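You operate a simulated robot arm through the tools that you are given. There is no shell and no other tool.

You are at the controls of a simulated robot arm. One attempt, no reset.

TASK
Open the white-cap bottle for tasting: shaken till mixed, clamped in the holder.
Fine: shake first, clamp before opening; cap on the tray; leave the other bottle.

The check looks at the end state, three seconds after you hand in, the way a careful person would. Anything else that was tipped, shoved, dropped, spilled or broken makes it a failure. Lids that push on must go on centred and level and be pressed home; caps that screw on are set level and turned clockwise until they are tight.

THE ROBOT
A 7-joint arm with a two-finger parallel gripper, fixed in place. Base frame: the origin is at the foot of the arm, x ahead of it, y to its left, z up. Units: m, degrees, N and s.
With the tool pointing down near the work surface it reaches from about 0.1 to 0.66 m from the base axis. Its first joint turns from -66.0 to 66.0 degrees. Payload 1.57 kg.
Tool frame: the origin (TCP) lies between the finger pads and is the grasp point; the fingertips stand 0.03 m ahead of it; z points along the fingers, y is the line along which they close. Largest opening 0.08 m; finger width 0.017, thickness 0.012; the body of the gripper, 0.04 by 0.082 m, starts 0.08 m behind the TCP.
Orientation is that of the tool frame in the base frame, as a unit quaternion [x, y, z, w]. With the fingers straight down and closing along the base's y, the tool's x points along the base's -x, its y along +y and its z along -z.

THE INTERFACE
- The arm moves only by the tool arm_command. Its arguments are lists of equal length, an entry for each row: "jaw": the closure, from 0 (fully open) to 1 (shut); "slide": the shift along the base's x, y, z in m, a list of three; "rot": the turn, a rotation vector about the base's x, y, z in degrees, a list of three. In form: {"jaw": [jaw, ...], "slide": [[dx, dy, dz], ...], "rot": [[wx, wy, wz], ...]}. A call has 1 to 20 rows; each row is the pose to reach, as a shift and turn from the pose commanded when the call began. Each row takes 0.2 s and may step no farther than 0.05 m and 8.6 degrees from the row before; otherwise, or with a gripper value out of range, the whole call is refused. A pose out of reach is approached as far as the arm can. The call stops where the force on the tool passes 40 N (or 10 N more than at its start, if that is more) or the arm is blocked; 0.2 s more then pass. Each finger travels about 0.072 m/s and halts on what it meets, pressing with about 37 N; the grip force reading is that of the motor and also rises with nothing between the fingers. The clock runs only during rows and for 0.2 s after the last one: add rows that repeat a pose to give the fingers time. It gives the time, the measured TCP pose, the force on the tool (base axes), the opening and the grip force at its end, in the units of the frame above (readings bear some noise), with the torque about the TCP (base axes, N m) and any sound that the robot's microphone picked up, and new pictures: "views" is both (left out), scene, wrist or none.
- Cameras (640 x 400 px; columns grow to the right, rows downward): "scene" is fixed at [0.0649, 0.4449, 1.4149]; the picture's right is [-0.65, -0.76, 0.00], its down [-0.49, 0.42, -0.76] and it looks along [0.58, -0.50, -0.65] (base axes); focal length 328 px, centre (320, 200). "wrist" rides on the gripper at [0.072, -0.007, -0.122] in the tool frame; the picture's right is [0.09, 1.00, 0.00], its down [-0.84, 0.08, -0.54] and it looks along [-0.54, 0.05, 0.84] (tool axes); focal length 238 px, centre (320, 200). There is no depth. A picture from a camera that has moved, and an enlarged one, comes with that camera's place and axes in the base frame and with its lens.
- close_up(camera, box): a new picture of the part [left, top, right, bottom] of that camera's present view, enlarged. The clock stands still meanwhile.
- hand_in(): hands the job in; it is judged then, once.

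Places have to be worked out from the pictures, the camera data and where the tool is seen. Open the gripper and draw the arm clear of the work before you hand the job in, unless the task says otherwise.

The tools are called after "Emit:" by a JSON object that holds its "name" and its "arguments". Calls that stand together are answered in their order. arm_command: Moves the arm, as the interface text tells. Its arguments: {"type":"object","properties":{"jaw":{"type":"array","items":{"type":"number"}},"slide":{"type":"array","items":{"type":"array","items":{"type":"number"}}},"rot":{"type":"array","items":{"type":"array","items":{"type":"number"}}},"views":{"type":"string","enum":["both","scene","wrist","none"]}},"required":["jaw","slide","rot"]} The other tools are called the same way: close_up (camera, box) takes an enlarged picture of a part of a camera's view; hand_in () hands the job in.

At the start:

```text
clock: 0.0
position: [0.3849, -0.0896, 1.0896]
ee_rot: [0.0, 1.0, 0.0, 0.0]
ft_force: [0.4, 0.0, 0.1]
moment: [-0.01, 0.02, -0.04]
opening: 0.08
grip_force: 0.1
```

scene: 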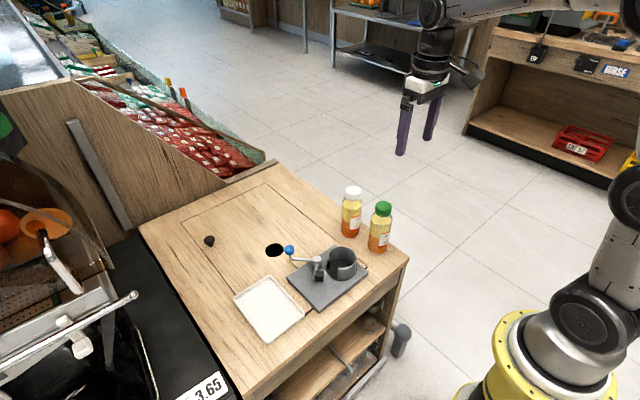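
wrist: 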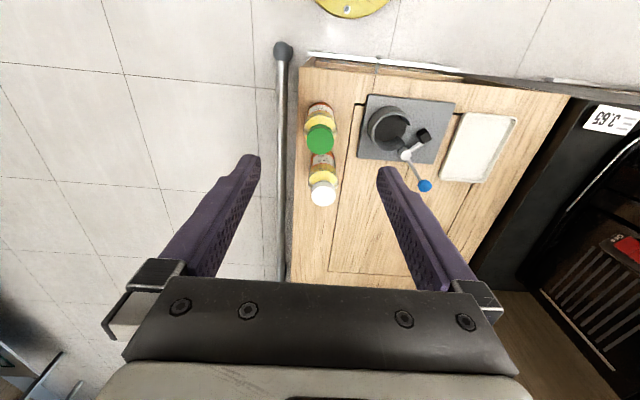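

The white cap looks to be near (0.53, -0.07, 0.85) and the green one near (0.44, -0.09, 0.85). I'll take close-ups of the bench before I move.

Emit:
{"name": "close_up", "arguments": {"camera": "scene", "box": [270, 170, 420, 320]}}

Emit:
{"name": "close_up", "arguments": {"camera": "scene", "box": [220, 220, 380, 350]}}

Emit:
{"name": "close_up", "arguments": {"camera": "wrist", "box": [290, 60, 530, 220]}}

```text
2.67 times, centred on (345, 245) of scene
camera zoom: at [0.0649, 0.4449, 1.4149], right [-0.65, -0.76, 0.0], down [-0.49, 0.42, -0.76], along [0.58, -0.5, -0.65], focal length 876 px, centre (253, 80)
```

zoom: 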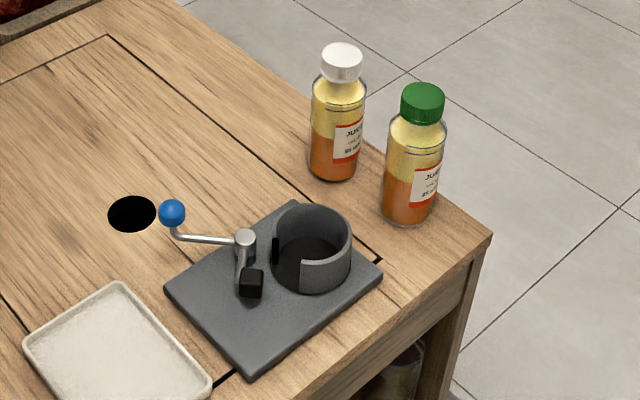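

```text
3.08 times, centred on (300, 285) of scene
camera zoom: at [0.0649, 0.4449, 1.4149], right [-0.65, -0.76, 0.0], down [-0.49, 0.42, -0.76], along [0.58, -0.5, -0.65], focal length 1010 px, centre (382, -62)
```

zoom: 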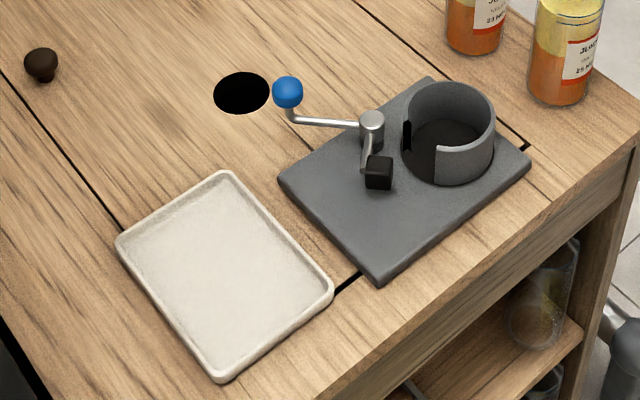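

```text
2.50 times, centred on (410, 140) of wrist
camera zoom: at [0.3125, -0.0955, 1.2117], right [-0.09, 1.0, 0.0], down [0.84, 0.08, 0.54], along [0.54, 0.05, -0.84], focal length 596 px, centre (95, 350)
```

zoom: 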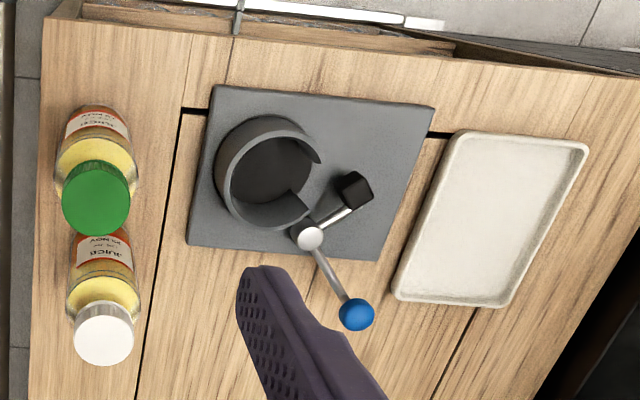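

The holder is a C-shaped cup with a swinging lever: a blue ball on one end and a black pad on the other. I'll move closer with the wrist camera to measure it.

Emit:
{"name": "arm_command", "arguments": {"jaw": [0, 0, 0, 0, 0, 0], "slide": [[-0.02, 0.025, -0.02], [-0.04, 0.05, -0.04], [-0.06, 0.08, -0.06], [-0.08, 0.11, -0.08], [-0.1, 0.14, -0.1], [-0.1, 0.14, -0.11]], "rot": [[0, 0, 0], [0, 0, 0], [0, 0, 0], [0, 0, 0], [0, 0, 0], [0, 0, 0]], "views": "both"}}

```text
clock: 1.4
position: [0.2845, 0.0509, 0.9807]
ee_rot: [0.0, 1.0, 0.0, 0.0]
ft_force: [-0.2, -0.4, 0.0]
moment: [0.0, 0.02, 0.04]
opening: 0.0799
grip_force: 0.2
camera wrist: at [0.2119, 0.0446, 1.1021], right [-0.09, 1.0, 0.0], down [0.84, 0.08, 0.54], along [0.54, 0.05, -0.84], focal length 238 px, centre (320, 200)
```

scene: 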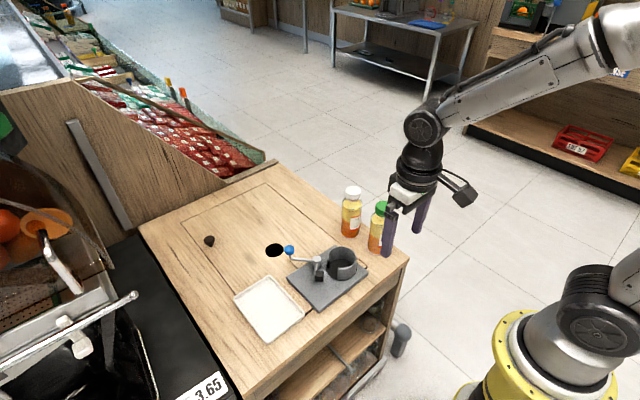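
wrist: 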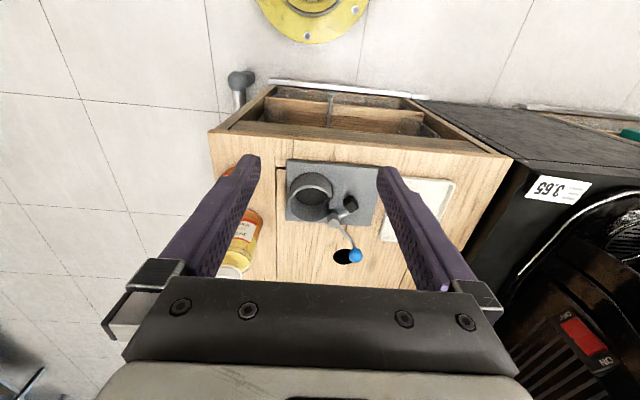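

I'll enlarge the holder in this view.

Emit:
{"name": "close_up", "arguments": {"camera": "wrist", "box": [260, 140, 420, 280]}}

Emit:
{"name": "close_up", "arguments": {"camera": "scene", "box": [270, 230, 380, 320]}}

```text
2.86 times, centred on (340, 210) of wrist
camera zoom: at [0.2119, 0.0446, 1.1021], right [-0.09, 1.0, 0.0], down [0.84, 0.08, 0.54], along [0.54, 0.05, -0.84], focal length 681 px, centre (263, 171)
```

zoom: 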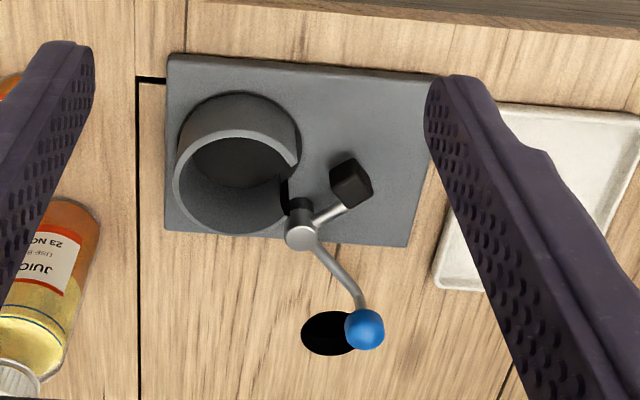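

```text
4.44 times, centred on (325, 275) of scene
camera zoom: at [0.0649, 0.4449, 1.4149], right [-0.65, -0.76, 0.0], down [-0.49, 0.42, -0.76], along [0.58, -0.5, -0.65], focal length 1459 px, centre (298, -133)
```

zoom: 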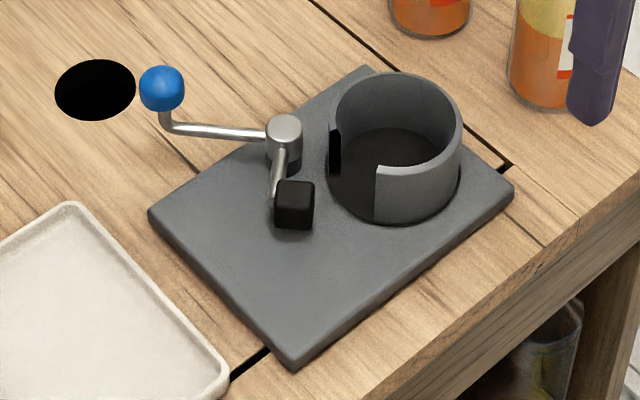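

From triangulation I get the cup centre at about (0.438, 0.049) with its rim at z≈0.768, the post at (0.483, 0.095), the pad at (0.443, 0.121) and the ball at (0.535, 0.142, 0.781). Next I go toward the bottles at a safe height to measure them.

Emit:
{"name": "arm_command", "arguments": {"jaw": [0, 0, 0, 0, 0, 0], "slide": [[0.033, -0.025, 0], [0.066, -0.05, 0], [0.099, -0.075, 0], [0.132, -0.1, 0], [0.165, -0.122, 0], [0.165, -0.122, 0]], "rot": [[0, 0, 0], [0, 0, 0], [0, 0, 0], [0, 0, 0], [0, 0, 0], [0, 0, 0]], "views": "both"}}

Emit:
{"name": "close_up", "arguments": {"camera": "wrist", "box": [240, 60, 400, 280]}}

Emit:
{"name": "close_up", "arguments": {"camera": "scene", "box": [320, 160, 430, 270]}}

```text
clock: 2.8
position: [0.4496, -0.072, 0.9808]
ee_rot: [0.001, 1.0, -0.001, 0.0]
ft_force: [0.2, -0.5, -0.4]
moment: [0.03, 0.02, -0.02]
opening: 0.08
grip_force: 0.1
camera wrist: at [0.3778, -0.0788, 1.1017], right [-0.09, 1.0, 0.0], down [0.84, 0.08, 0.54], along [0.54, 0.05, -0.84], focal length 238 px, centre (320, 200)
```

scene: 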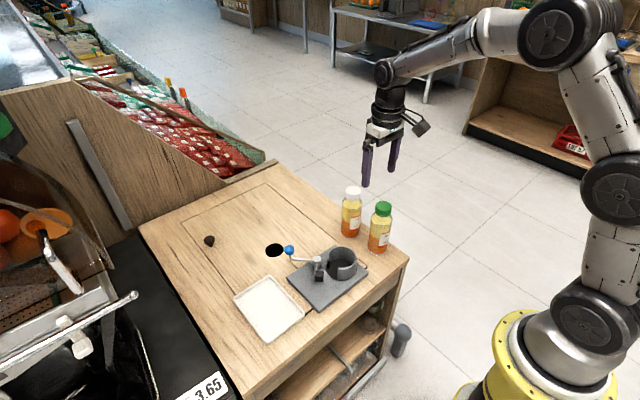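
wrist: 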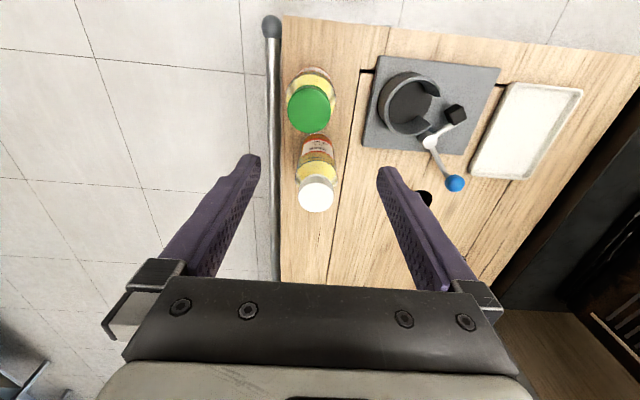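

```text
1.82 times, centred on (320, 170) of wrist
camera zoom: at [0.3778, -0.0788, 1.1017], right [-0.09, 1.0, 0.0], down [0.84, 0.08, 0.54], along [0.54, 0.05, -0.84], focal length 433 px, centre (320, 254)
```

zoom: 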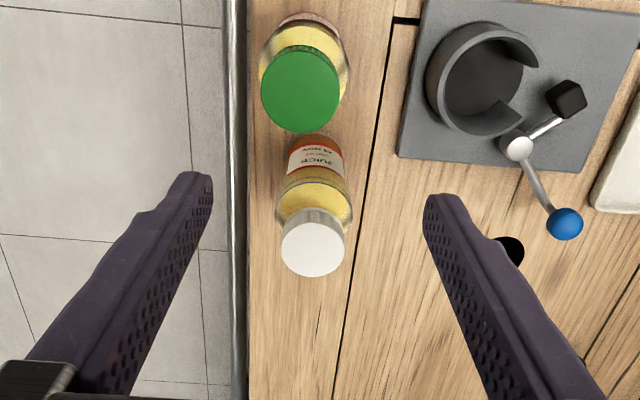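

```text
3.64 times, centred on (375, 215) of scene
camera zoom: at [0.0649, 0.4448, 1.4149], right [-0.65, -0.76, 0.0], down [-0.49, 0.42, -0.76], along [0.58, -0.5, -0.65], focal length 1194 px, centre (120, 146)
```

zoom: 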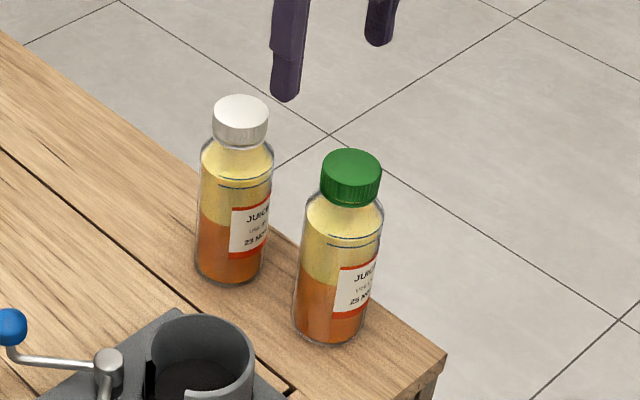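

I put the white cap's top centre at (0.527, -0.070, 0.866), the body at about 56 mm diameter, and the table at z≈0.703. I'll move directly above it and check the centring.

Emit:
{"name": "arm_command", "arguments": {"jaw": [0, 0, 0, 0], "slide": [[0.04, 0.001, 0], [0.078, 0.002, 0], [0.078, 0.002, -0.04], [0.078, 0.002, -0.06]], "rot": [[0, 0, 0], [0, 0, 0], [0, 0, 0], [0, 0, 0]], "views": "both"}}

Emit:
{"name": "close_up", "arguments": {"camera": "wrist", "box": [230, 60, 410, 280]}}

Emit:
{"name": "close_up", "arguments": {"camera": "scene", "box": [310, 110, 430, 260]}}

```text
clock: 3.8
position: [0.5271, -0.0682, 0.9196]
ee_rot: [0.0, 1.0, 0.0, 0.0]
ft_force: [0.5, -0.4, 0.0]
moment: [-0.01, 0.05, -0.01]
opening: 0.0801
grip_force: 0.0
camera wrist: at [0.4554, -0.0755, 1.0415], right [-0.09, 1.0, 0.0], down [0.84, 0.08, 0.54], along [0.54, 0.05, -0.84], focal length 238 px, centre (320, 200)
```

scene: 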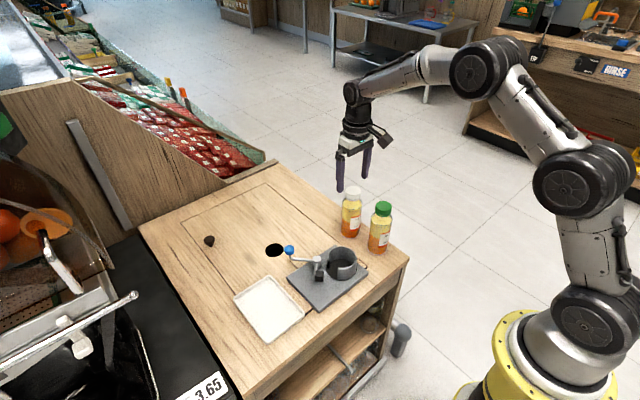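
wrist: 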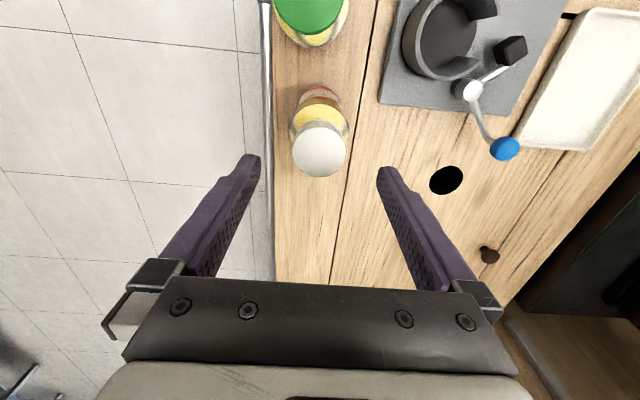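

```text
1.82 times, centred on (320, 170) of wrist
camera zoom: at [0.4554, -0.0755, 1.0415], right [-0.09, 1.0, 0.0], down [0.84, 0.08, 0.54], along [0.54, 0.05, -0.84], focal length 433 px, centre (320, 254)
```

zoom: 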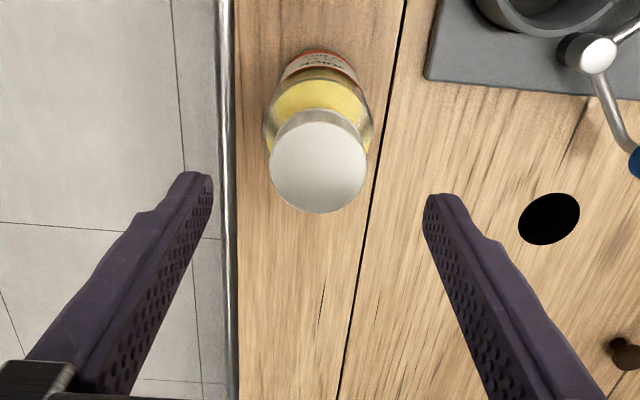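

```text
2.67 times, centred on (370, 185) of scene
camera zoom: at [0.0649, 0.4449, 1.4149], right [-0.65, -0.76, 0.0], down [-0.49, 0.42, -0.76], along [0.58, -0.5, -0.65], focal length 876 px, centre (187, 240)
```

zoom: 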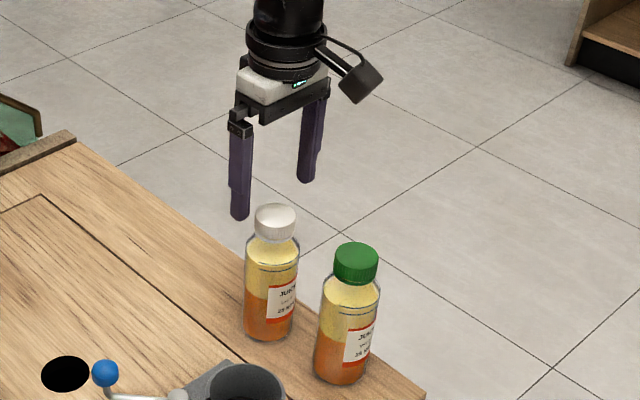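

The cap is at about (0.525, -0.070), so a 1–2 mm trim is enough. I'll lower with open fingers to TCP z≈0.80, around the upper body of the bottle.

Emit:
{"name": "arm_command", "arguments": {"jaw": [0, 0, 0, 0, 0, 0], "slide": [[-0.002, -0.002, 0], [-0.002, -0.002, -0.03], [-0.002, -0.002, -0.06], [-0.002, -0.002, -0.09], [-0.002, -0.002, -0.12], [-0.002, -0.002, -0.121]], "rot": [[0, 0, 0], [0, 0, 0], [0, 0, 0], [0, 0, 0], [0, 0, 0], [0, 0, 0]], "views": "both"}}

Emit:
{"name": "close_up", "arguments": {"camera": "scene", "box": [310, 130, 430, 260]}}

```text
clock: 5.2
position: [0.5264, -0.0704, 0.7983]
ee_rot: [0.0, 1.0, 0.0, 0.0]
ft_force: [0.1, -0.2, -0.1]
moment: [-0.01, 0.02, 0.0]
opening: 0.0799
grip_force: 0.0
camera wrist: at [0.4537, -0.0775, 0.9206], right [-0.09, 1.0, 0.0], down [0.84, 0.08, 0.54], along [0.54, 0.05, -0.84], focal length 238 px, centre (320, 200)
```

scene: 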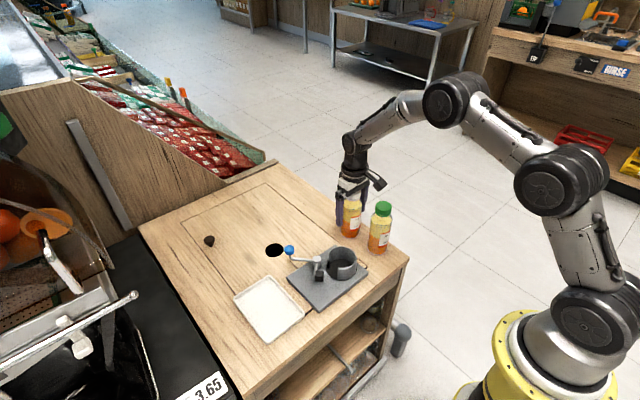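
wrist: 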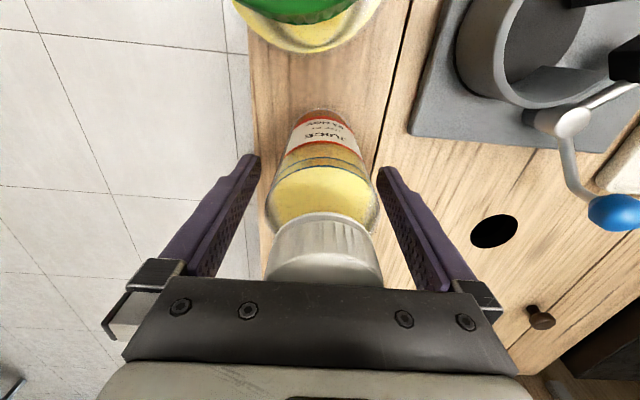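

```text
3.08 times, centred on (370, 195) of scene
camera zoom: at [0.0649, 0.4449, 1.4149], right [-0.65, -0.76, 0.0], down [-0.49, 0.42, -0.76], along [0.58, -0.5, -0.65], focal length 1010 px, centre (166, 215)
```

zoom: 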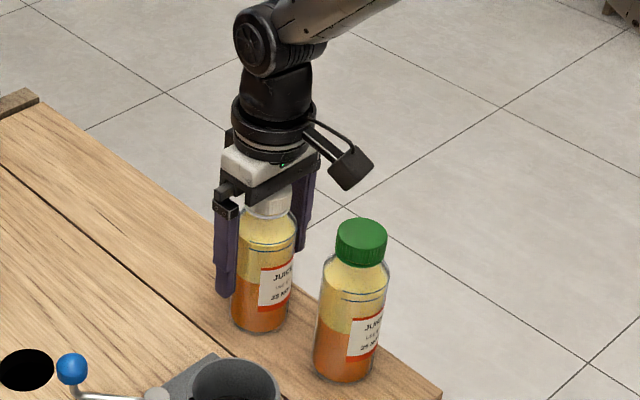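

The bottle stands centred between the fingers. Now I close on it.

Emit:
{"name": "arm_command", "arguments": {"jaw": [0.3, 0.6, 1, 1], "slide": [[0, 0, 0], [0, 0, 0], [0, 0, 0], [0, 0, 0]], "rot": [[0, 0, 0], [0, 0, 0], [0, 0, 0], [0, 0, 0]], "views": "wrist"}}

```text
clock: 6.2
position: [0.5244, -0.0711, 0.7983]
ee_rot: [0.0, 1.0, 0.0, 0.0]
ft_force: [0.7, 0.4, 0.1]
moment: [0.05, -0.07, -0.01]
opening: 0.055
grip_force: 37.4
camera wrist: at [0.4536, -0.0776, 0.9208], right [-0.09, 1.0, 0.0], down [0.84, 0.08, 0.54], along [0.54, 0.05, -0.84], focal length 238 px, centre (320, 200)
```

wrist: 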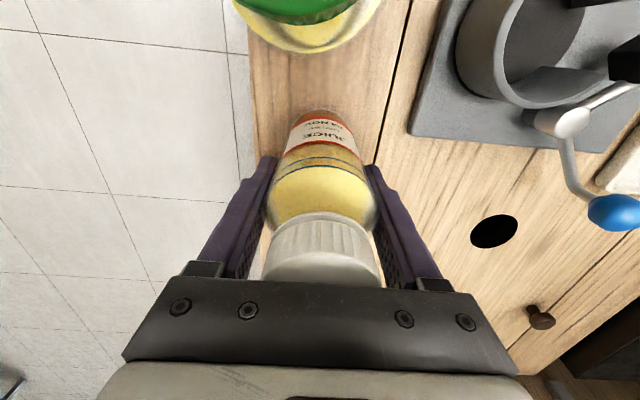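

The grip is firm at a 0.055 opening and 37 N. I'll lift straight up to about z = 1.0.

Emit:
{"name": "arm_command", "arguments": {"jaw": [1, 1, 1, 1, 1, 1, 1], "slide": [[0, 0, 0.01], [0, 0, 0.03], [0, 0, 0.07], [0, 0, 0.11], [0, 0, 0.15], [0, 0, 0.19], [0, 0, 0.21]], "rot": [[0, 0, 0], [0, 0, 0], [0, 0, 0], [0, 0, 0], [0, 0, 0], [0, 0, 0], [0, 0, 0]], "views": "both"}}

```text
clock: 7.8
position: [0.5262, -0.0714, 1.0097]
ee_rot: [0.0, 1.0, 0.0, 0.0]
ft_force: [0.1, -0.1, -3.4]
moment: [-0.01, -0.02, 0.02]
opening: 0.0552
grip_force: 36.6
camera wrist: at [0.4536, -0.0775, 1.1319], right [-0.09, 1.0, 0.0], down [0.84, 0.08, 0.54], along [0.54, 0.05, -0.84], focal length 238 px, centre (320, 200)
```

scene: 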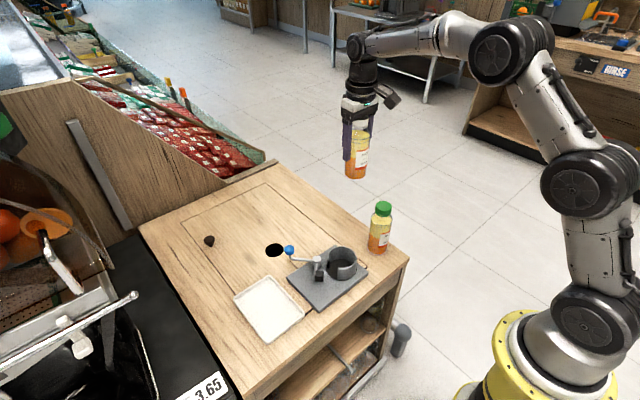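
wrist: 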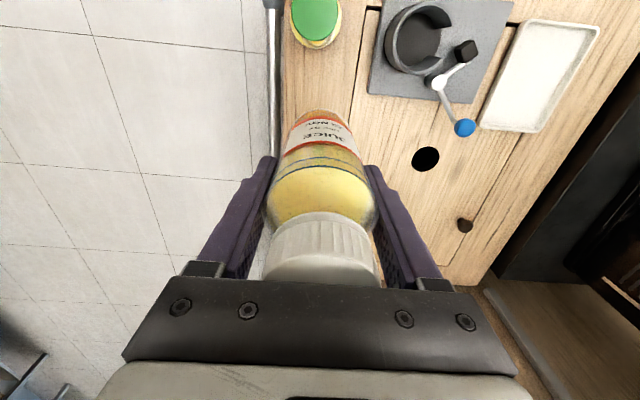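

The bottle is held, about 3.4 N of weight, well clear of everything. Now I shake it vertically in 5 cm strokes.

Emit:
{"name": "arm_command", "arguments": {"jaw": [1, 1, 1, 1, 1, 1, 1, 1, 1, 1, 1, 1, 1, 1, 1, 1, 1, 1, 1, 1], "slide": [[0, 0, 0.05], [0, 0, 0], [0, 0, 0.05], [0, 0, 0], [0, 0, 0.05], [0, 0, 0], [0, 0, 0.05], [0, 0, 0], [0, 0, 0.05], [0, 0, 0], [0, 0, 0.05], [0, 0, 0], [0, 0, 0.05], [0, 0, 0], [0, 0, 0.05], [0, 0, 0], [0, 0, 0.05], [0, 0, 0], [0, 0, 0.05], [0, 0, 0]], "rot": [[0, 0, 0], [0, 0, 0], [0, 0, 0], [0, 0, 0], [0, 0, 0], [0, 0, 0], [0, 0, 0], [0, 0, 0], [0, 0, 0], [0, 0, 0], [0, 0, 0], [0, 0, 0], [0, 0, 0], [0, 0, 0], [0, 0, 0], [0, 0, 0], [0, 0, 0], [0, 0, 0], [0, 0, 0], [0, 0, 0]], "views": "wrist"}}

Emit:
{"name": "close_up", "arguments": {"camera": "scene", "box": [310, 80, 430, 200]}}

```text
clock: 12.0
position: [0.524, -0.071, 1.0085]
ee_rot: [0.0, 1.0, -0.001, 0.0]
ft_force: [0.0, 0.4, -3.3]
moment: [0.0, 0.03, -0.02]
opening: 0.055
grip_force: 37.2
camera wrist: at [0.4525, -0.0776, 1.131], right [-0.09, 1.0, 0.0], down [0.84, 0.08, 0.54], along [0.54, 0.05, -0.84], focal length 238 px, centre (320, 200)
```

wrist: 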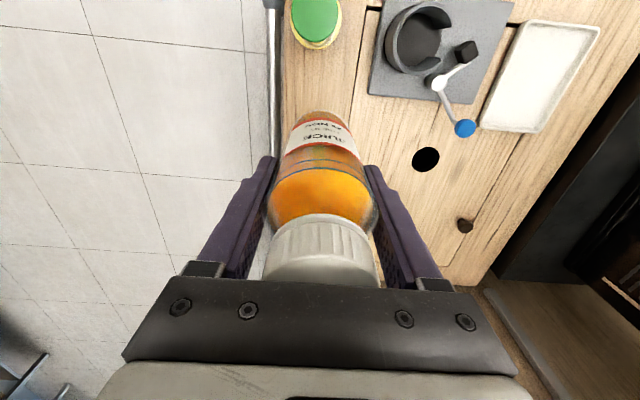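

```text
3.33 times, centred on (370, 140) of scene
camera zoom: at [0.0649, 0.4449, 1.4149], right [-0.65, -0.76, 0.0], down [-0.49, 0.42, -0.76], along [0.58, -0.5, -0.65], focal length 1094 px, centre (153, 400)
```

zoom: 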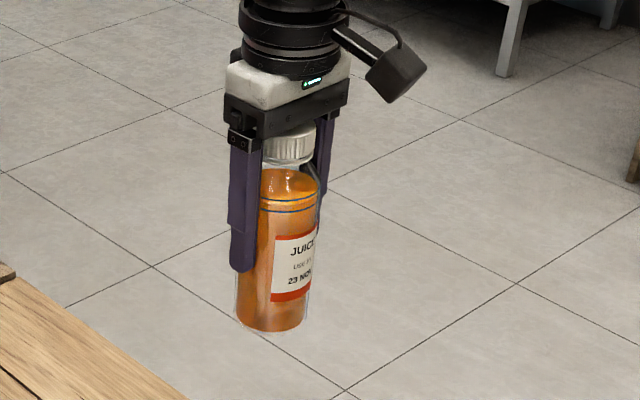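

The juice already looks uniformly orange. I'll add a few more strokes for margin and compare.

Emit:
{"name": "arm_command", "arguments": {"jaw": [1, 1, 1, 1, 1, 1, 1, 1, 1, 1, 1, 1], "slide": [[0, 0, 0.05], [0, 0, 0], [0, 0, 0.05], [0, 0, 0], [0, 0, 0.05], [0, 0, 0], [0, 0, 0.05], [0, 0, 0], [0, 0, 0.05], [0, 0, 0], [0, 0, 0], [0, 0, 0]], "rot": [[0, 0, 0], [0, 0, 0], [0, 0, 0], [0, 0, 0], [0, 0, 0], [0, 0, 0], [0, 0, 0], [0, 0, 0], [0, 0, 0], [0, 0, 0], [0, 0, 0], [0, 0, 0]], "views": "wrist"}}

Emit:
{"name": "close_up", "arguments": {"camera": "scene", "box": [310, 80, 430, 200]}}

Emit:
{"name": "close_up", "arguments": {"camera": "wrist", "box": [360, 0, 520, 140]}}

```text
clock: 14.6
position: [0.5256, -0.071, 1.0069]
ee_rot: [0.0, 1.0, 0.0, 0.0]
ft_force: [0.3, 0.3, -3.3]
moment: [-0.01, 0.03, 0.0]
opening: 0.0551
grip_force: 36.8
camera wrist: at [0.4535, -0.0776, 1.1306], right [-0.09, 1.0, 0.0], down [0.84, 0.08, 0.54], along [0.54, 0.05, -0.84], focal length 238 px, centre (320, 200)
```

wrist: 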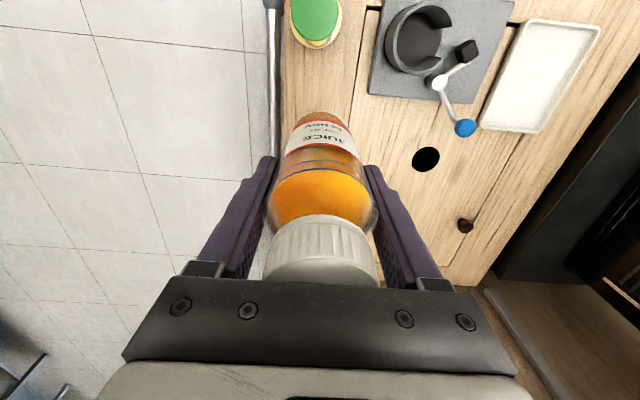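

```text
3.33 times, centred on (370, 140) of scene
camera zoom: at [0.0649, 0.4449, 1.4149], right [-0.65, -0.76, 0.0], down [-0.49, 0.42, -0.76], along [0.58, -0.5, -0.65], focal length 1094 px, centre (153, 400)
```

zoom: 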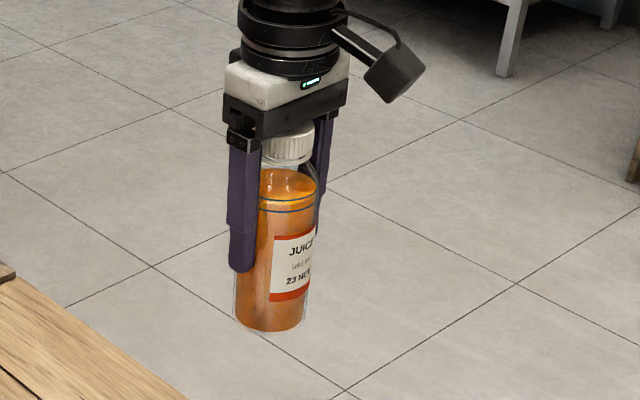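

```text
2.86 times, centred on (440, 70) of wrist
camera zoom: at [0.4535, -0.0776, 1.1306], right [-0.09, 1.0, 0.0], down [0.84, 0.08, 0.54], along [0.54, 0.05, -0.84], focal length 681 px, centre (-23, 571)
```

zoom: 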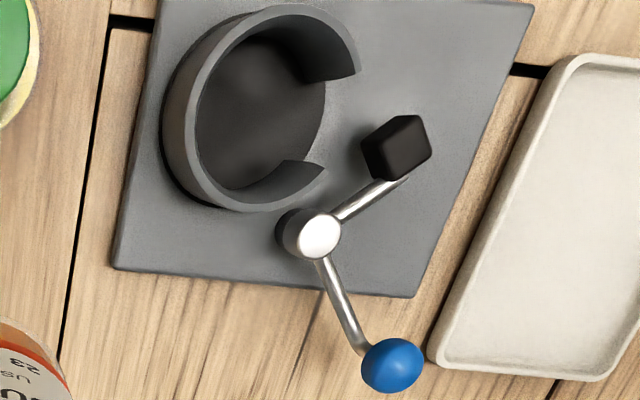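

The juice is mixed. The cup position needs to be precise, so I'll zoom in on it from both cameras.

Emit:
{"name": "close_up", "arguments": {"camera": "scene", "box": [310, 235, 374, 285]}}

Emit:
{"name": "close_up", "arguments": {"camera": "wrist", "box": [370, 0, 480, 90]}}

```text
8.00 times, centred on (342, 260) of scene
camera zoom: at [0.0649, 0.4449, 1.4149], right [-0.65, -0.76, 0.0], down [-0.49, 0.42, -0.76], along [0.58, -0.5, -0.65], focal length 2626 px, centre (144, -280)
```

zoom: 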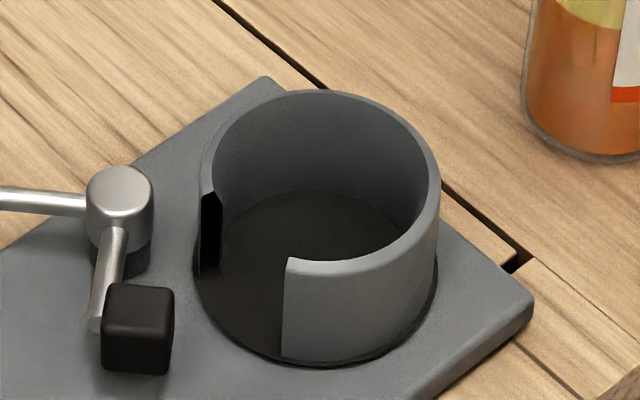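

```text
4.44 times, centred on (425, 45) of wrist
camera zoom: at [0.4535, -0.0776, 1.1306], right [-0.09, 1.0, 0.0], down [0.84, 0.08, 0.54], along [0.54, 0.05, -0.84], focal length 1059 px, centre (-147, 889)
```

zoom: 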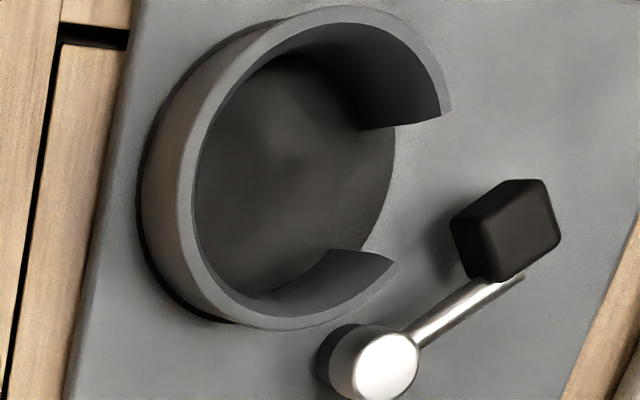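

The cup fit gives a centre near (0.435, 0.0525) with the rim at 0.768, an inner diameter of about 65 mm and the gap facing +y. I'll carry the bottle above the cup, keeping its bottom about 2 cm over the rim, and check.

Emit:
{"name": "arm_command", "arguments": {"jaw": [1, 1, 1, 1, 1, 1, 1, 1, 1], "slide": [[-0.0181, 0.0248, 0], [-0.0362, 0.0496, 0], [-0.0543, 0.0745, 0], [-0.0724, 0.0993, 0], [-0.0904, 0.1241, 0], [-0.0904, 0.1241, -0.04], [-0.0904, 0.1241, -0.08], [-0.0904, 0.1241, -0.117], [-0.0904, 0.1241, -0.117]], "rot": [[0, 0, 0], [0, 0, 0], [0, 0, 0], [0, 0, 0], [0, 0, 0], [0, 0, 0], [0, 0, 0], [0, 0, 0], [0, 0, 0]], "views": "both"}}

Emit:
{"name": "close_up", "arguments": {"camera": "scene", "box": [290, 190, 390, 300]}}

Emit:
{"name": "close_up", "arguments": {"camera": "wrist", "box": [240, 80, 400, 240]}}

```text
clock: 16.6
position: [0.4337, 0.0536, 0.8916]
ee_rot: [0.0, 1.0, -0.001, 0.0]
ft_force: [0.0, -0.5, -2.9]
moment: [0.0, -0.01, 0.0]
opening: 0.0551
grip_force: 37.3
camera wrist: at [0.3624, 0.0473, 1.0135], right [-0.09, 1.0, 0.0], down [0.84, 0.08, 0.54], along [0.54, 0.05, -0.84], focal length 238 px, centre (320, 200)
```

scene: 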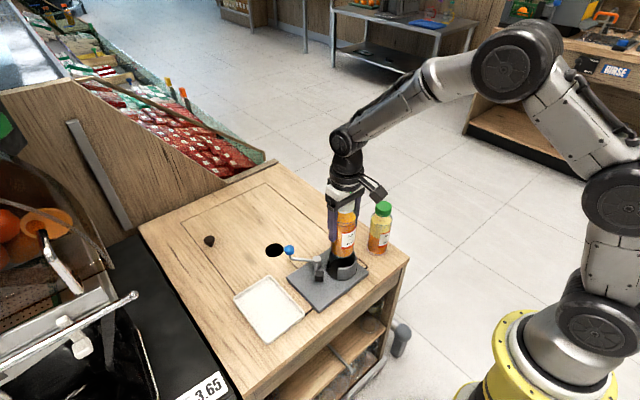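
wrist: 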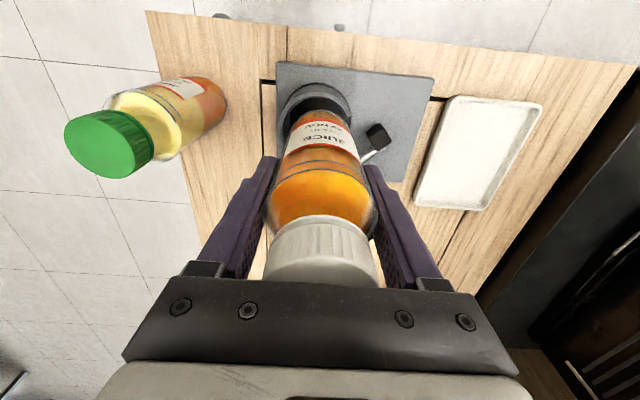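

```text
3.64 times, centred on (340, 245) of scene
camera zoom: at [0.0649, 0.4449, 1.4149], right [-0.65, -0.76, 0.0], down [-0.49, 0.42, -0.76], along [0.58, -0.5, -0.65], focal length 1194 px, centre (247, 36)
```

zoom: 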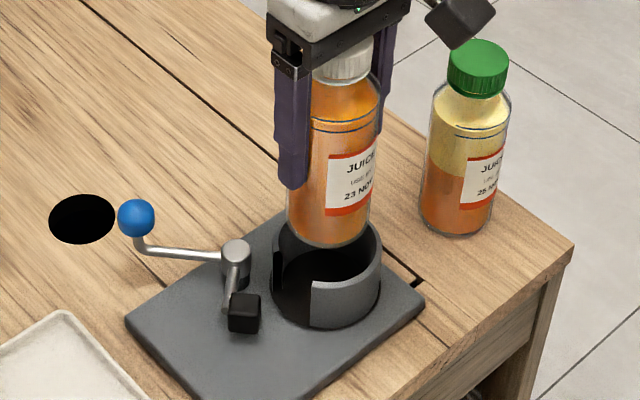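

```text
2.50 times, centred on (320, 160) of wrist
camera zoom: at [0.3624, 0.0473, 1.0135], right [-0.09, 1.0, 0.0], down [0.84, 0.08, 0.54], along [0.54, 0.05, -0.84], focal length 596 px, centre (320, 300)
```

zoom: 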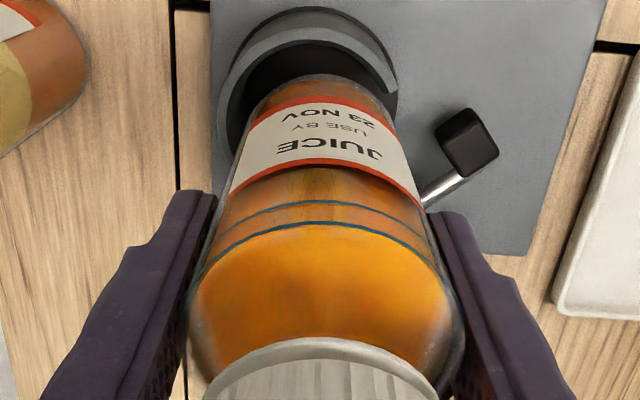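

The bottle bottom is lined up with the cup from both views. I'll lower it into the cup, stopping just short of the expected floor.

Emit:
{"name": "arm_command", "arguments": {"jaw": [1, 1, 1, 1, 1, 1], "slide": [[0, 0, -0.015], [0, 0, -0.03], [0, 0, -0.045], [0, 0, -0.06], [0, 0, -0.068], [0, 0, -0.068]], "rot": [[0, 0, 0], [0, 0, 0], [0, 0, 0], [0, 0, 0], [0, 0, 0], [0, 0, 0]], "views": "both"}}

Emit:
{"name": "close_up", "arguments": {"camera": "scene", "box": [290, 190, 390, 300]}}

```text
clock: 18.0
position: [0.4355, 0.053, 0.8224]
ee_rot: [-0.001, 1.0, 0.0, 0.0]
ft_force: [0.1, 0.8, -3.2]
moment: [-0.01, -0.04, -0.01]
opening: 0.0548
grip_force: 36.9
camera wrist: at [0.3631, 0.0469, 0.9455], right [-0.09, 1.0, 0.0], down [0.84, 0.08, 0.54], along [0.54, 0.05, -0.84], focal length 238 px, centre (320, 200)
```

scene: 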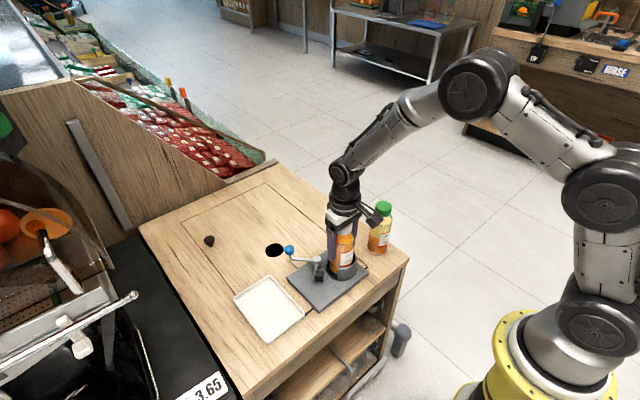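
wrist: 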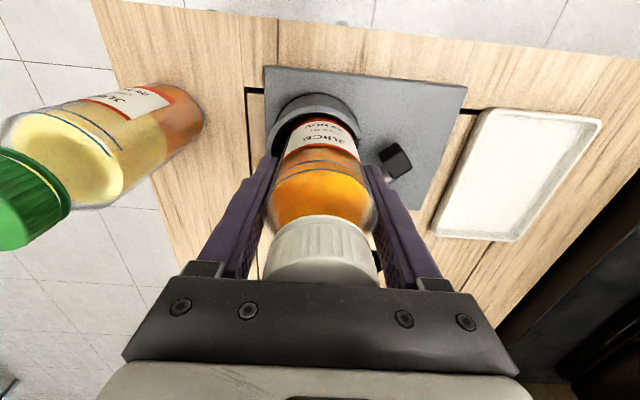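

```text
3.64 times, centred on (340, 245) of scene
camera zoom: at [0.0649, 0.4449, 1.4149], right [-0.65, -0.76, 0.0], down [-0.49, 0.42, -0.76], along [0.58, -0.5, -0.65], focal length 1194 px, centre (247, 36)
```

zoom: 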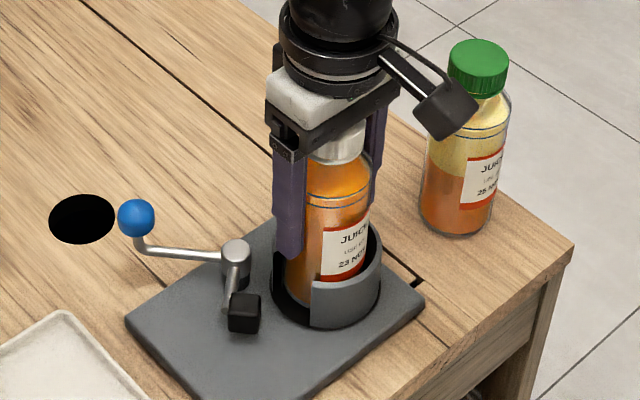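

It is in the cup and still hanging freely (-3.2 N). I lower in small steps until it touches the floor.

Emit:
{"name": "arm_command", "arguments": {"jaw": [1, 1, 1], "slide": [[0, 0, -0.002], [0, 0, -0.004], [0, 0, -0.004]], "rot": [[0, 0, 0], [0, 0, 0], [0, 0, 0]], "views": "none"}}

```text
clock: 18.8
position: [0.4351, 0.0529, 0.8189]
ee_rot: [0.0, 1.0, 0.0, 0.001]
ft_force: [0.8, -0.4, -2.5]
moment: [0.0, -0.02, 0.0]
opening: 0.0549
grip_force: 37.0
```

There is no firm contact yet, so I continue in 1.5 mm steps.

Emit:
{"name": "arm_command", "arguments": {"jaw": [1, 1], "slide": [[0, 0, -0.0015], [0, 0, -0.003]], "rot": [[0, 0, 0], [0, 0, 0]], "views": "none"}}

```text
clock: 19.4
position: [0.4361, 0.053, 0.8171]
ee_rot: [0.0, 1.0, 0.001, 0.0]
ft_force: [-7.3, 0.5, 16.4]
moment: [0.0, 1.0, 0.02]
opening: 0.0553
grip_force: 36.6
```

Contact on the floor at about 16 N. I'll back off about 1 mm to unload it and look at how the bottle sits.

Emit:
{"name": "arm_command", "arguments": {"jaw": [1, 1], "slide": [[0, 0, 0.001], [0, 0, 0.001]], "rot": [[0, 0, 0], [0, 0, 0]], "views": "wrist"}}

Emit:
{"name": "close_up", "arguments": {"camera": "scene", "box": [305, 195, 385, 295]}}

Emit:
{"name": "close_up", "arguments": {"camera": "wrist", "box": [240, 80, 400, 240]}}

```text
clock: 20.0
position: [0.4371, 0.0532, 0.8184]
ee_rot: [0.0, 1.0, 0.0, 0.002]
ft_force: [-3.5, -0.3, 13.3]
moment: [0.0, 0.66, -0.01]
opening: 0.0551
grip_force: 36.8
camera wrist: at [0.3633, 0.0465, 0.9401], right [-0.09, 1.0, 0.0], down [0.84, 0.08, 0.54], along [0.54, 0.05, -0.84], focal length 238 px, centre (320, 200)
```

wrist: 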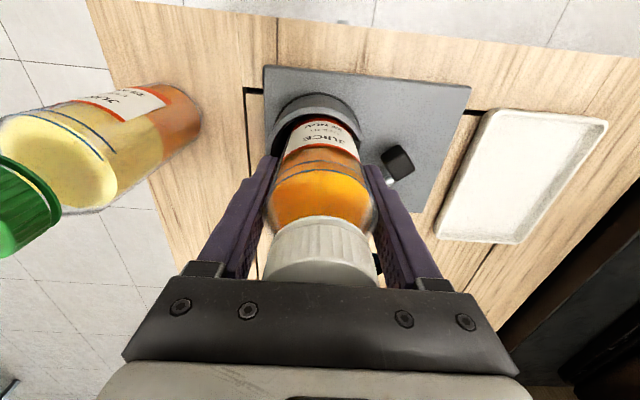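

```text
4.00 times, centred on (345, 245) of scene
camera zoom: at [0.0647, 0.4448, 1.4149], right [-0.65, -0.76, 0.0], down [-0.49, 0.42, -0.76], along [0.58, -0.5, -0.65], focal length 1313 px, centre (220, 20)
```

zoom: 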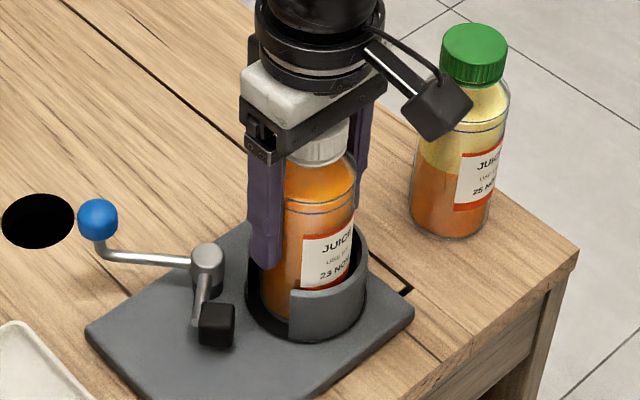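

```text
2.50 times, centred on (320, 160) of wrist
camera zoom: at [0.3633, 0.0465, 0.9401], right [-0.09, 1.0, 0.0], down [0.84, 0.08, 0.54], along [0.54, 0.05, -0.84], focal length 596 px, centre (320, 300)
```

zoom: 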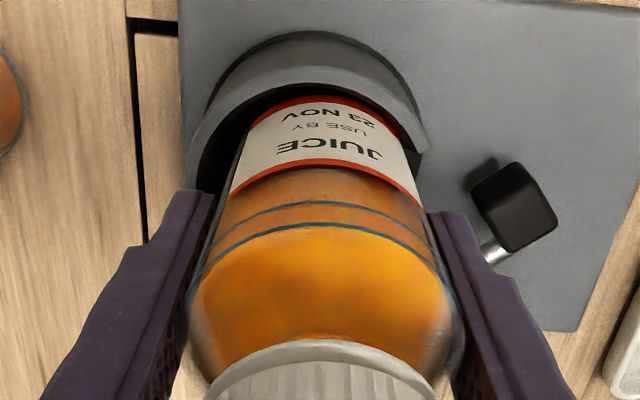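

It still carries 13 N. I'll raise 1 mm more and then open the fingers gently.

Emit:
{"name": "arm_command", "arguments": {"jaw": [1, 1, 0.25, 0.15, 0, 0], "slide": [[0, 0, 0.001], [0, 0, 0.001], [0, 0, 0.001], [0, 0, 0.001], [0, 0, 0.001], [0, 0, 0.001]], "rot": [[0, 0, 0], [0, 0, 0], [0, 0, 0], [0, 0, 0], [0, 0, 0], [0, 0, 0]], "views": "wrist"}}

Emit:
{"name": "close_up", "arguments": {"camera": "scene", "box": [305, 195, 385, 295]}}

```text
clock: 21.4
position: [0.4348, 0.0517, 0.8194]
ee_rot: [0.0, 1.0, -0.001, 0.0]
ft_force: [0.7, 0.3, 0.2]
moment: [-0.01, 0.0, -0.05]
opening: 0.0801
grip_force: 0.1
camera wrist: at [0.3631, 0.0465, 0.9409], right [-0.09, 1.0, 0.0], down [0.84, 0.08, 0.54], along [0.54, 0.05, -0.84], focal length 238 px, centre (320, 200)
```

wrist: 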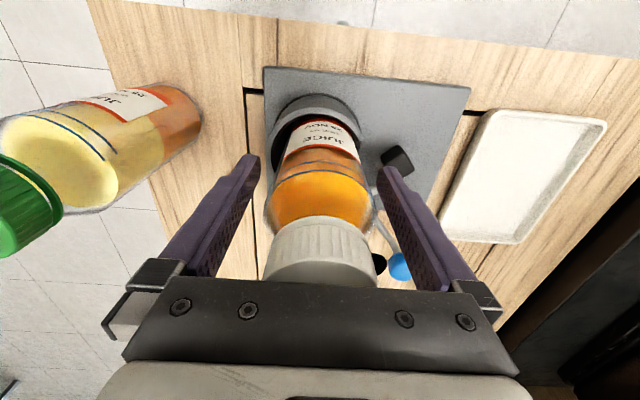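

```text
4.00 times, centred on (345, 245) of scene
camera zoom: at [0.0649, 0.4449, 1.4149], right [-0.65, -0.76, 0.0], down [-0.49, 0.42, -0.76], along [0.58, -0.5, -0.65], focal length 1313 px, centre (220, 20)
```

zoom: 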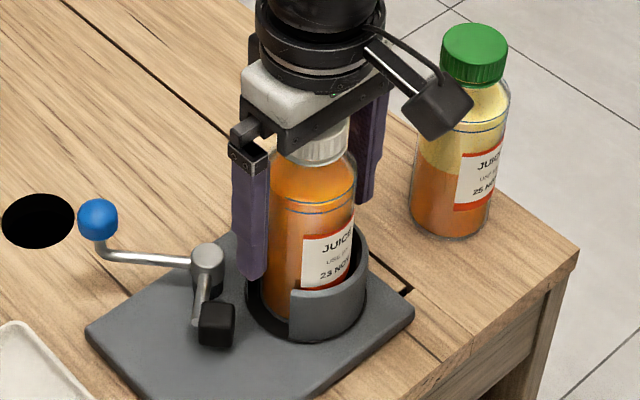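

The bottle is standing in the cup. I'll raise straight up and clear of it.

Emit:
{"name": "arm_command", "arguments": {"jaw": [0, 0, 0, 0, 0], "slide": [[0, 0, 0.02], [0, 0, 0.05], [0, 0, 0.09], [0, 0, 0.13], [0, 0, 0.15]], "rot": [[0, 0, 0], [0, 0, 0], [0, 0, 0], [0, 0, 0], [0, 0, 0]], "views": "both"}}

Emit:
{"name": "close_up", "arguments": {"camera": "scene", "box": [265, 195, 385, 305]}}

Emit:
{"name": "close_up", "arguments": {"camera": "wrist", "box": [240, 40, 440, 240]}}

```text
clock: 22.6
position: [0.4349, 0.053, 0.9681]
ee_rot: [-0.001, 1.0, 0.0, 0.0]
ft_force: [-0.3, 0.5, 0.6]
moment: [-0.02, -0.01, -0.01]
opening: 0.08
grip_force: 0.0
camera wrist: at [0.3626, 0.0463, 1.091], right [-0.09, 1.0, 0.0], down [0.84, 0.08, 0.54], along [0.54, 0.05, -0.84], focal length 238 px, centre (320, 200)
```

scene: 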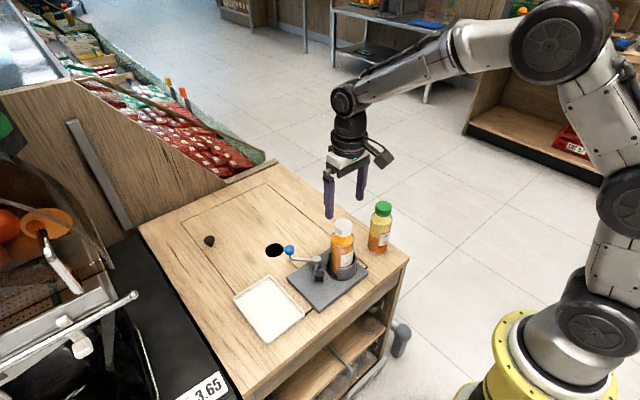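
wrist: 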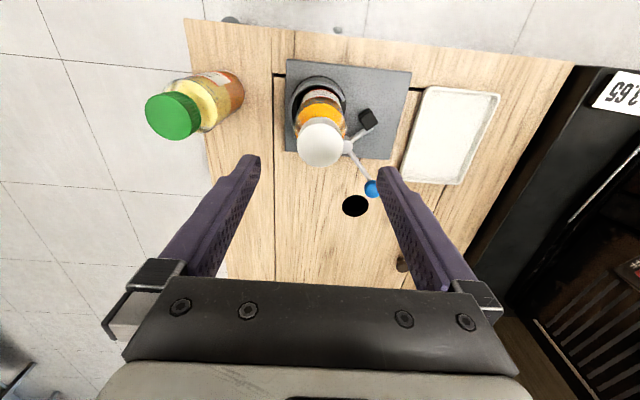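

```text
3.64 times, centred on (325, 250) of scene
camera zoom: at [0.0649, 0.4449, 1.4149], right [-0.65, -0.76, 0.0], down [-0.49, 0.42, -0.76], along [0.58, -0.5, -0.65], focal length 1194 px, centre (302, 18)
```

zoom: 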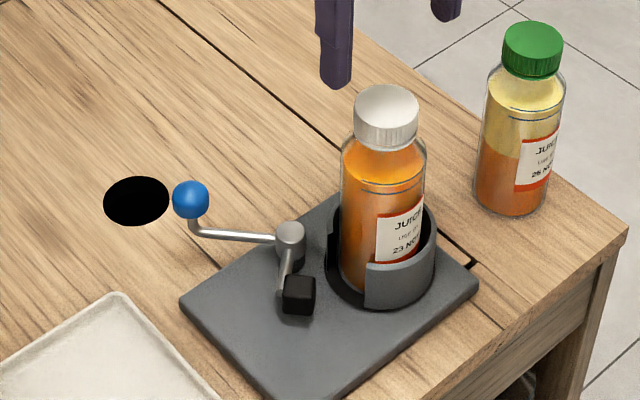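

```text
2.00 times, centred on (340, 140) of wrist
camera zoom: at [0.3626, 0.0463, 1.091], right [-0.09, 1.0, 0.0], down [0.84, 0.08, 0.54], along [0.54, 0.05, -0.84], focal length 477 px, centre (280, 320)
```

zoom: 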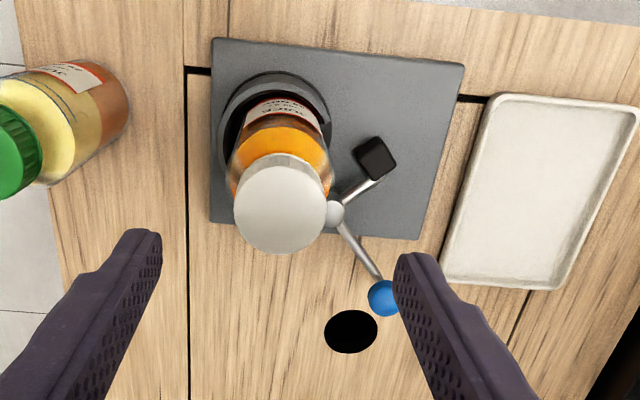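

The bottle stands upright and level in the cup. For the lever I'll use closed fingers beside the ball at (0.534, 0.1415, 0.781), turned so their flat face pushes along the arc, and drive it counter-clockwise. First I go to a hover beside the ball.

Emit:
{"name": "arm_command", "arguments": {"jaw": [0.3, 0.6, 1, 1, 1, 1, 1, 1, 1], "slide": [[0.02, 0.0107, 0], [0.04, 0.0214, 0], [0.06, 0.032, 0], [0.08, 0.0427, 0], [0.1, 0.0534, 0], [0.1202, 0.0641, 0], [0.1202, 0.0641, -0.04], [0.1202, 0.0641, -0.08], [0.1202, 0.0641, -0.11]], "rot": [[0, 0, -8.2], [0, 0, -16.4], [0, 0, -24.5], [0, 0, -32.7], [0, 0, -40.8], [0, 0, -49], [0, 0, -49], [0, 0, -49], [0, 0, -49]], "views": "both"}}

Emit:
{"name": "close_up", "arguments": {"camera": "scene", "box": [265, 195, 385, 305]}}

```text
clock: 24.6
position: [0.5545, 0.118, 0.8563]
ee_rot: [0.415, 0.91, 0.0, 0.0]
ft_force: [-0.3, -0.6, -0.3]
moment: [0.01, -0.02, -0.03]
opening: 0.0
grip_force: 21.6
camera wrist: at [0.5029, 0.1677, 0.9797], right [0.69, 0.72, 0.0], down [0.61, -0.58, 0.54], along [0.39, -0.37, -0.84], focal length 238 px, centre (320, 200)
```

scene: 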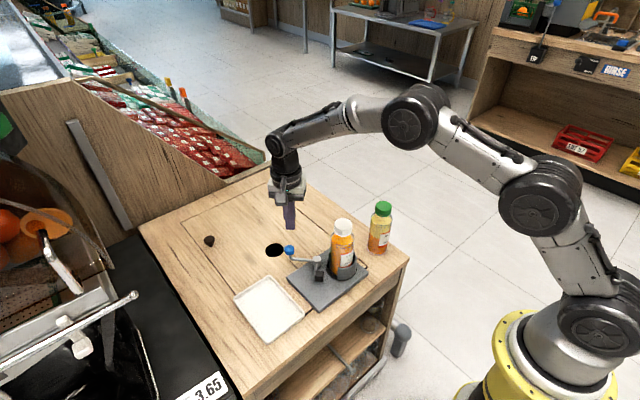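
wrist: 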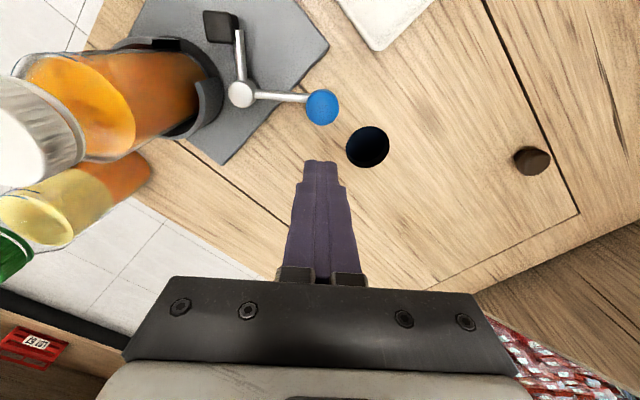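

```text
3.64 times, centred on (325, 250) of scene
camera zoom: at [0.0649, 0.4449, 1.4149], right [-0.65, -0.76, 0.0], down [-0.49, 0.42, -0.76], along [0.58, -0.5, -0.65], focal length 1194 px, centre (302, 18)
```

zoom: 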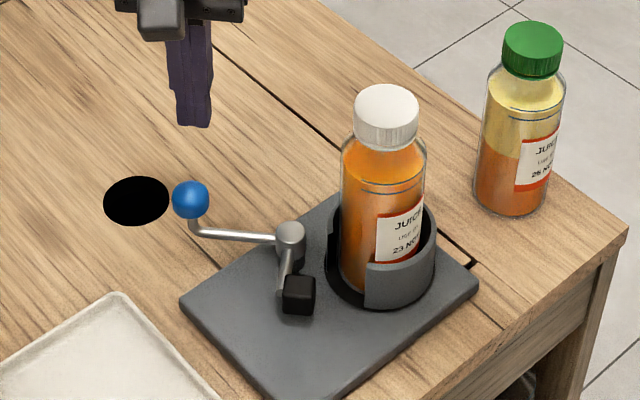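

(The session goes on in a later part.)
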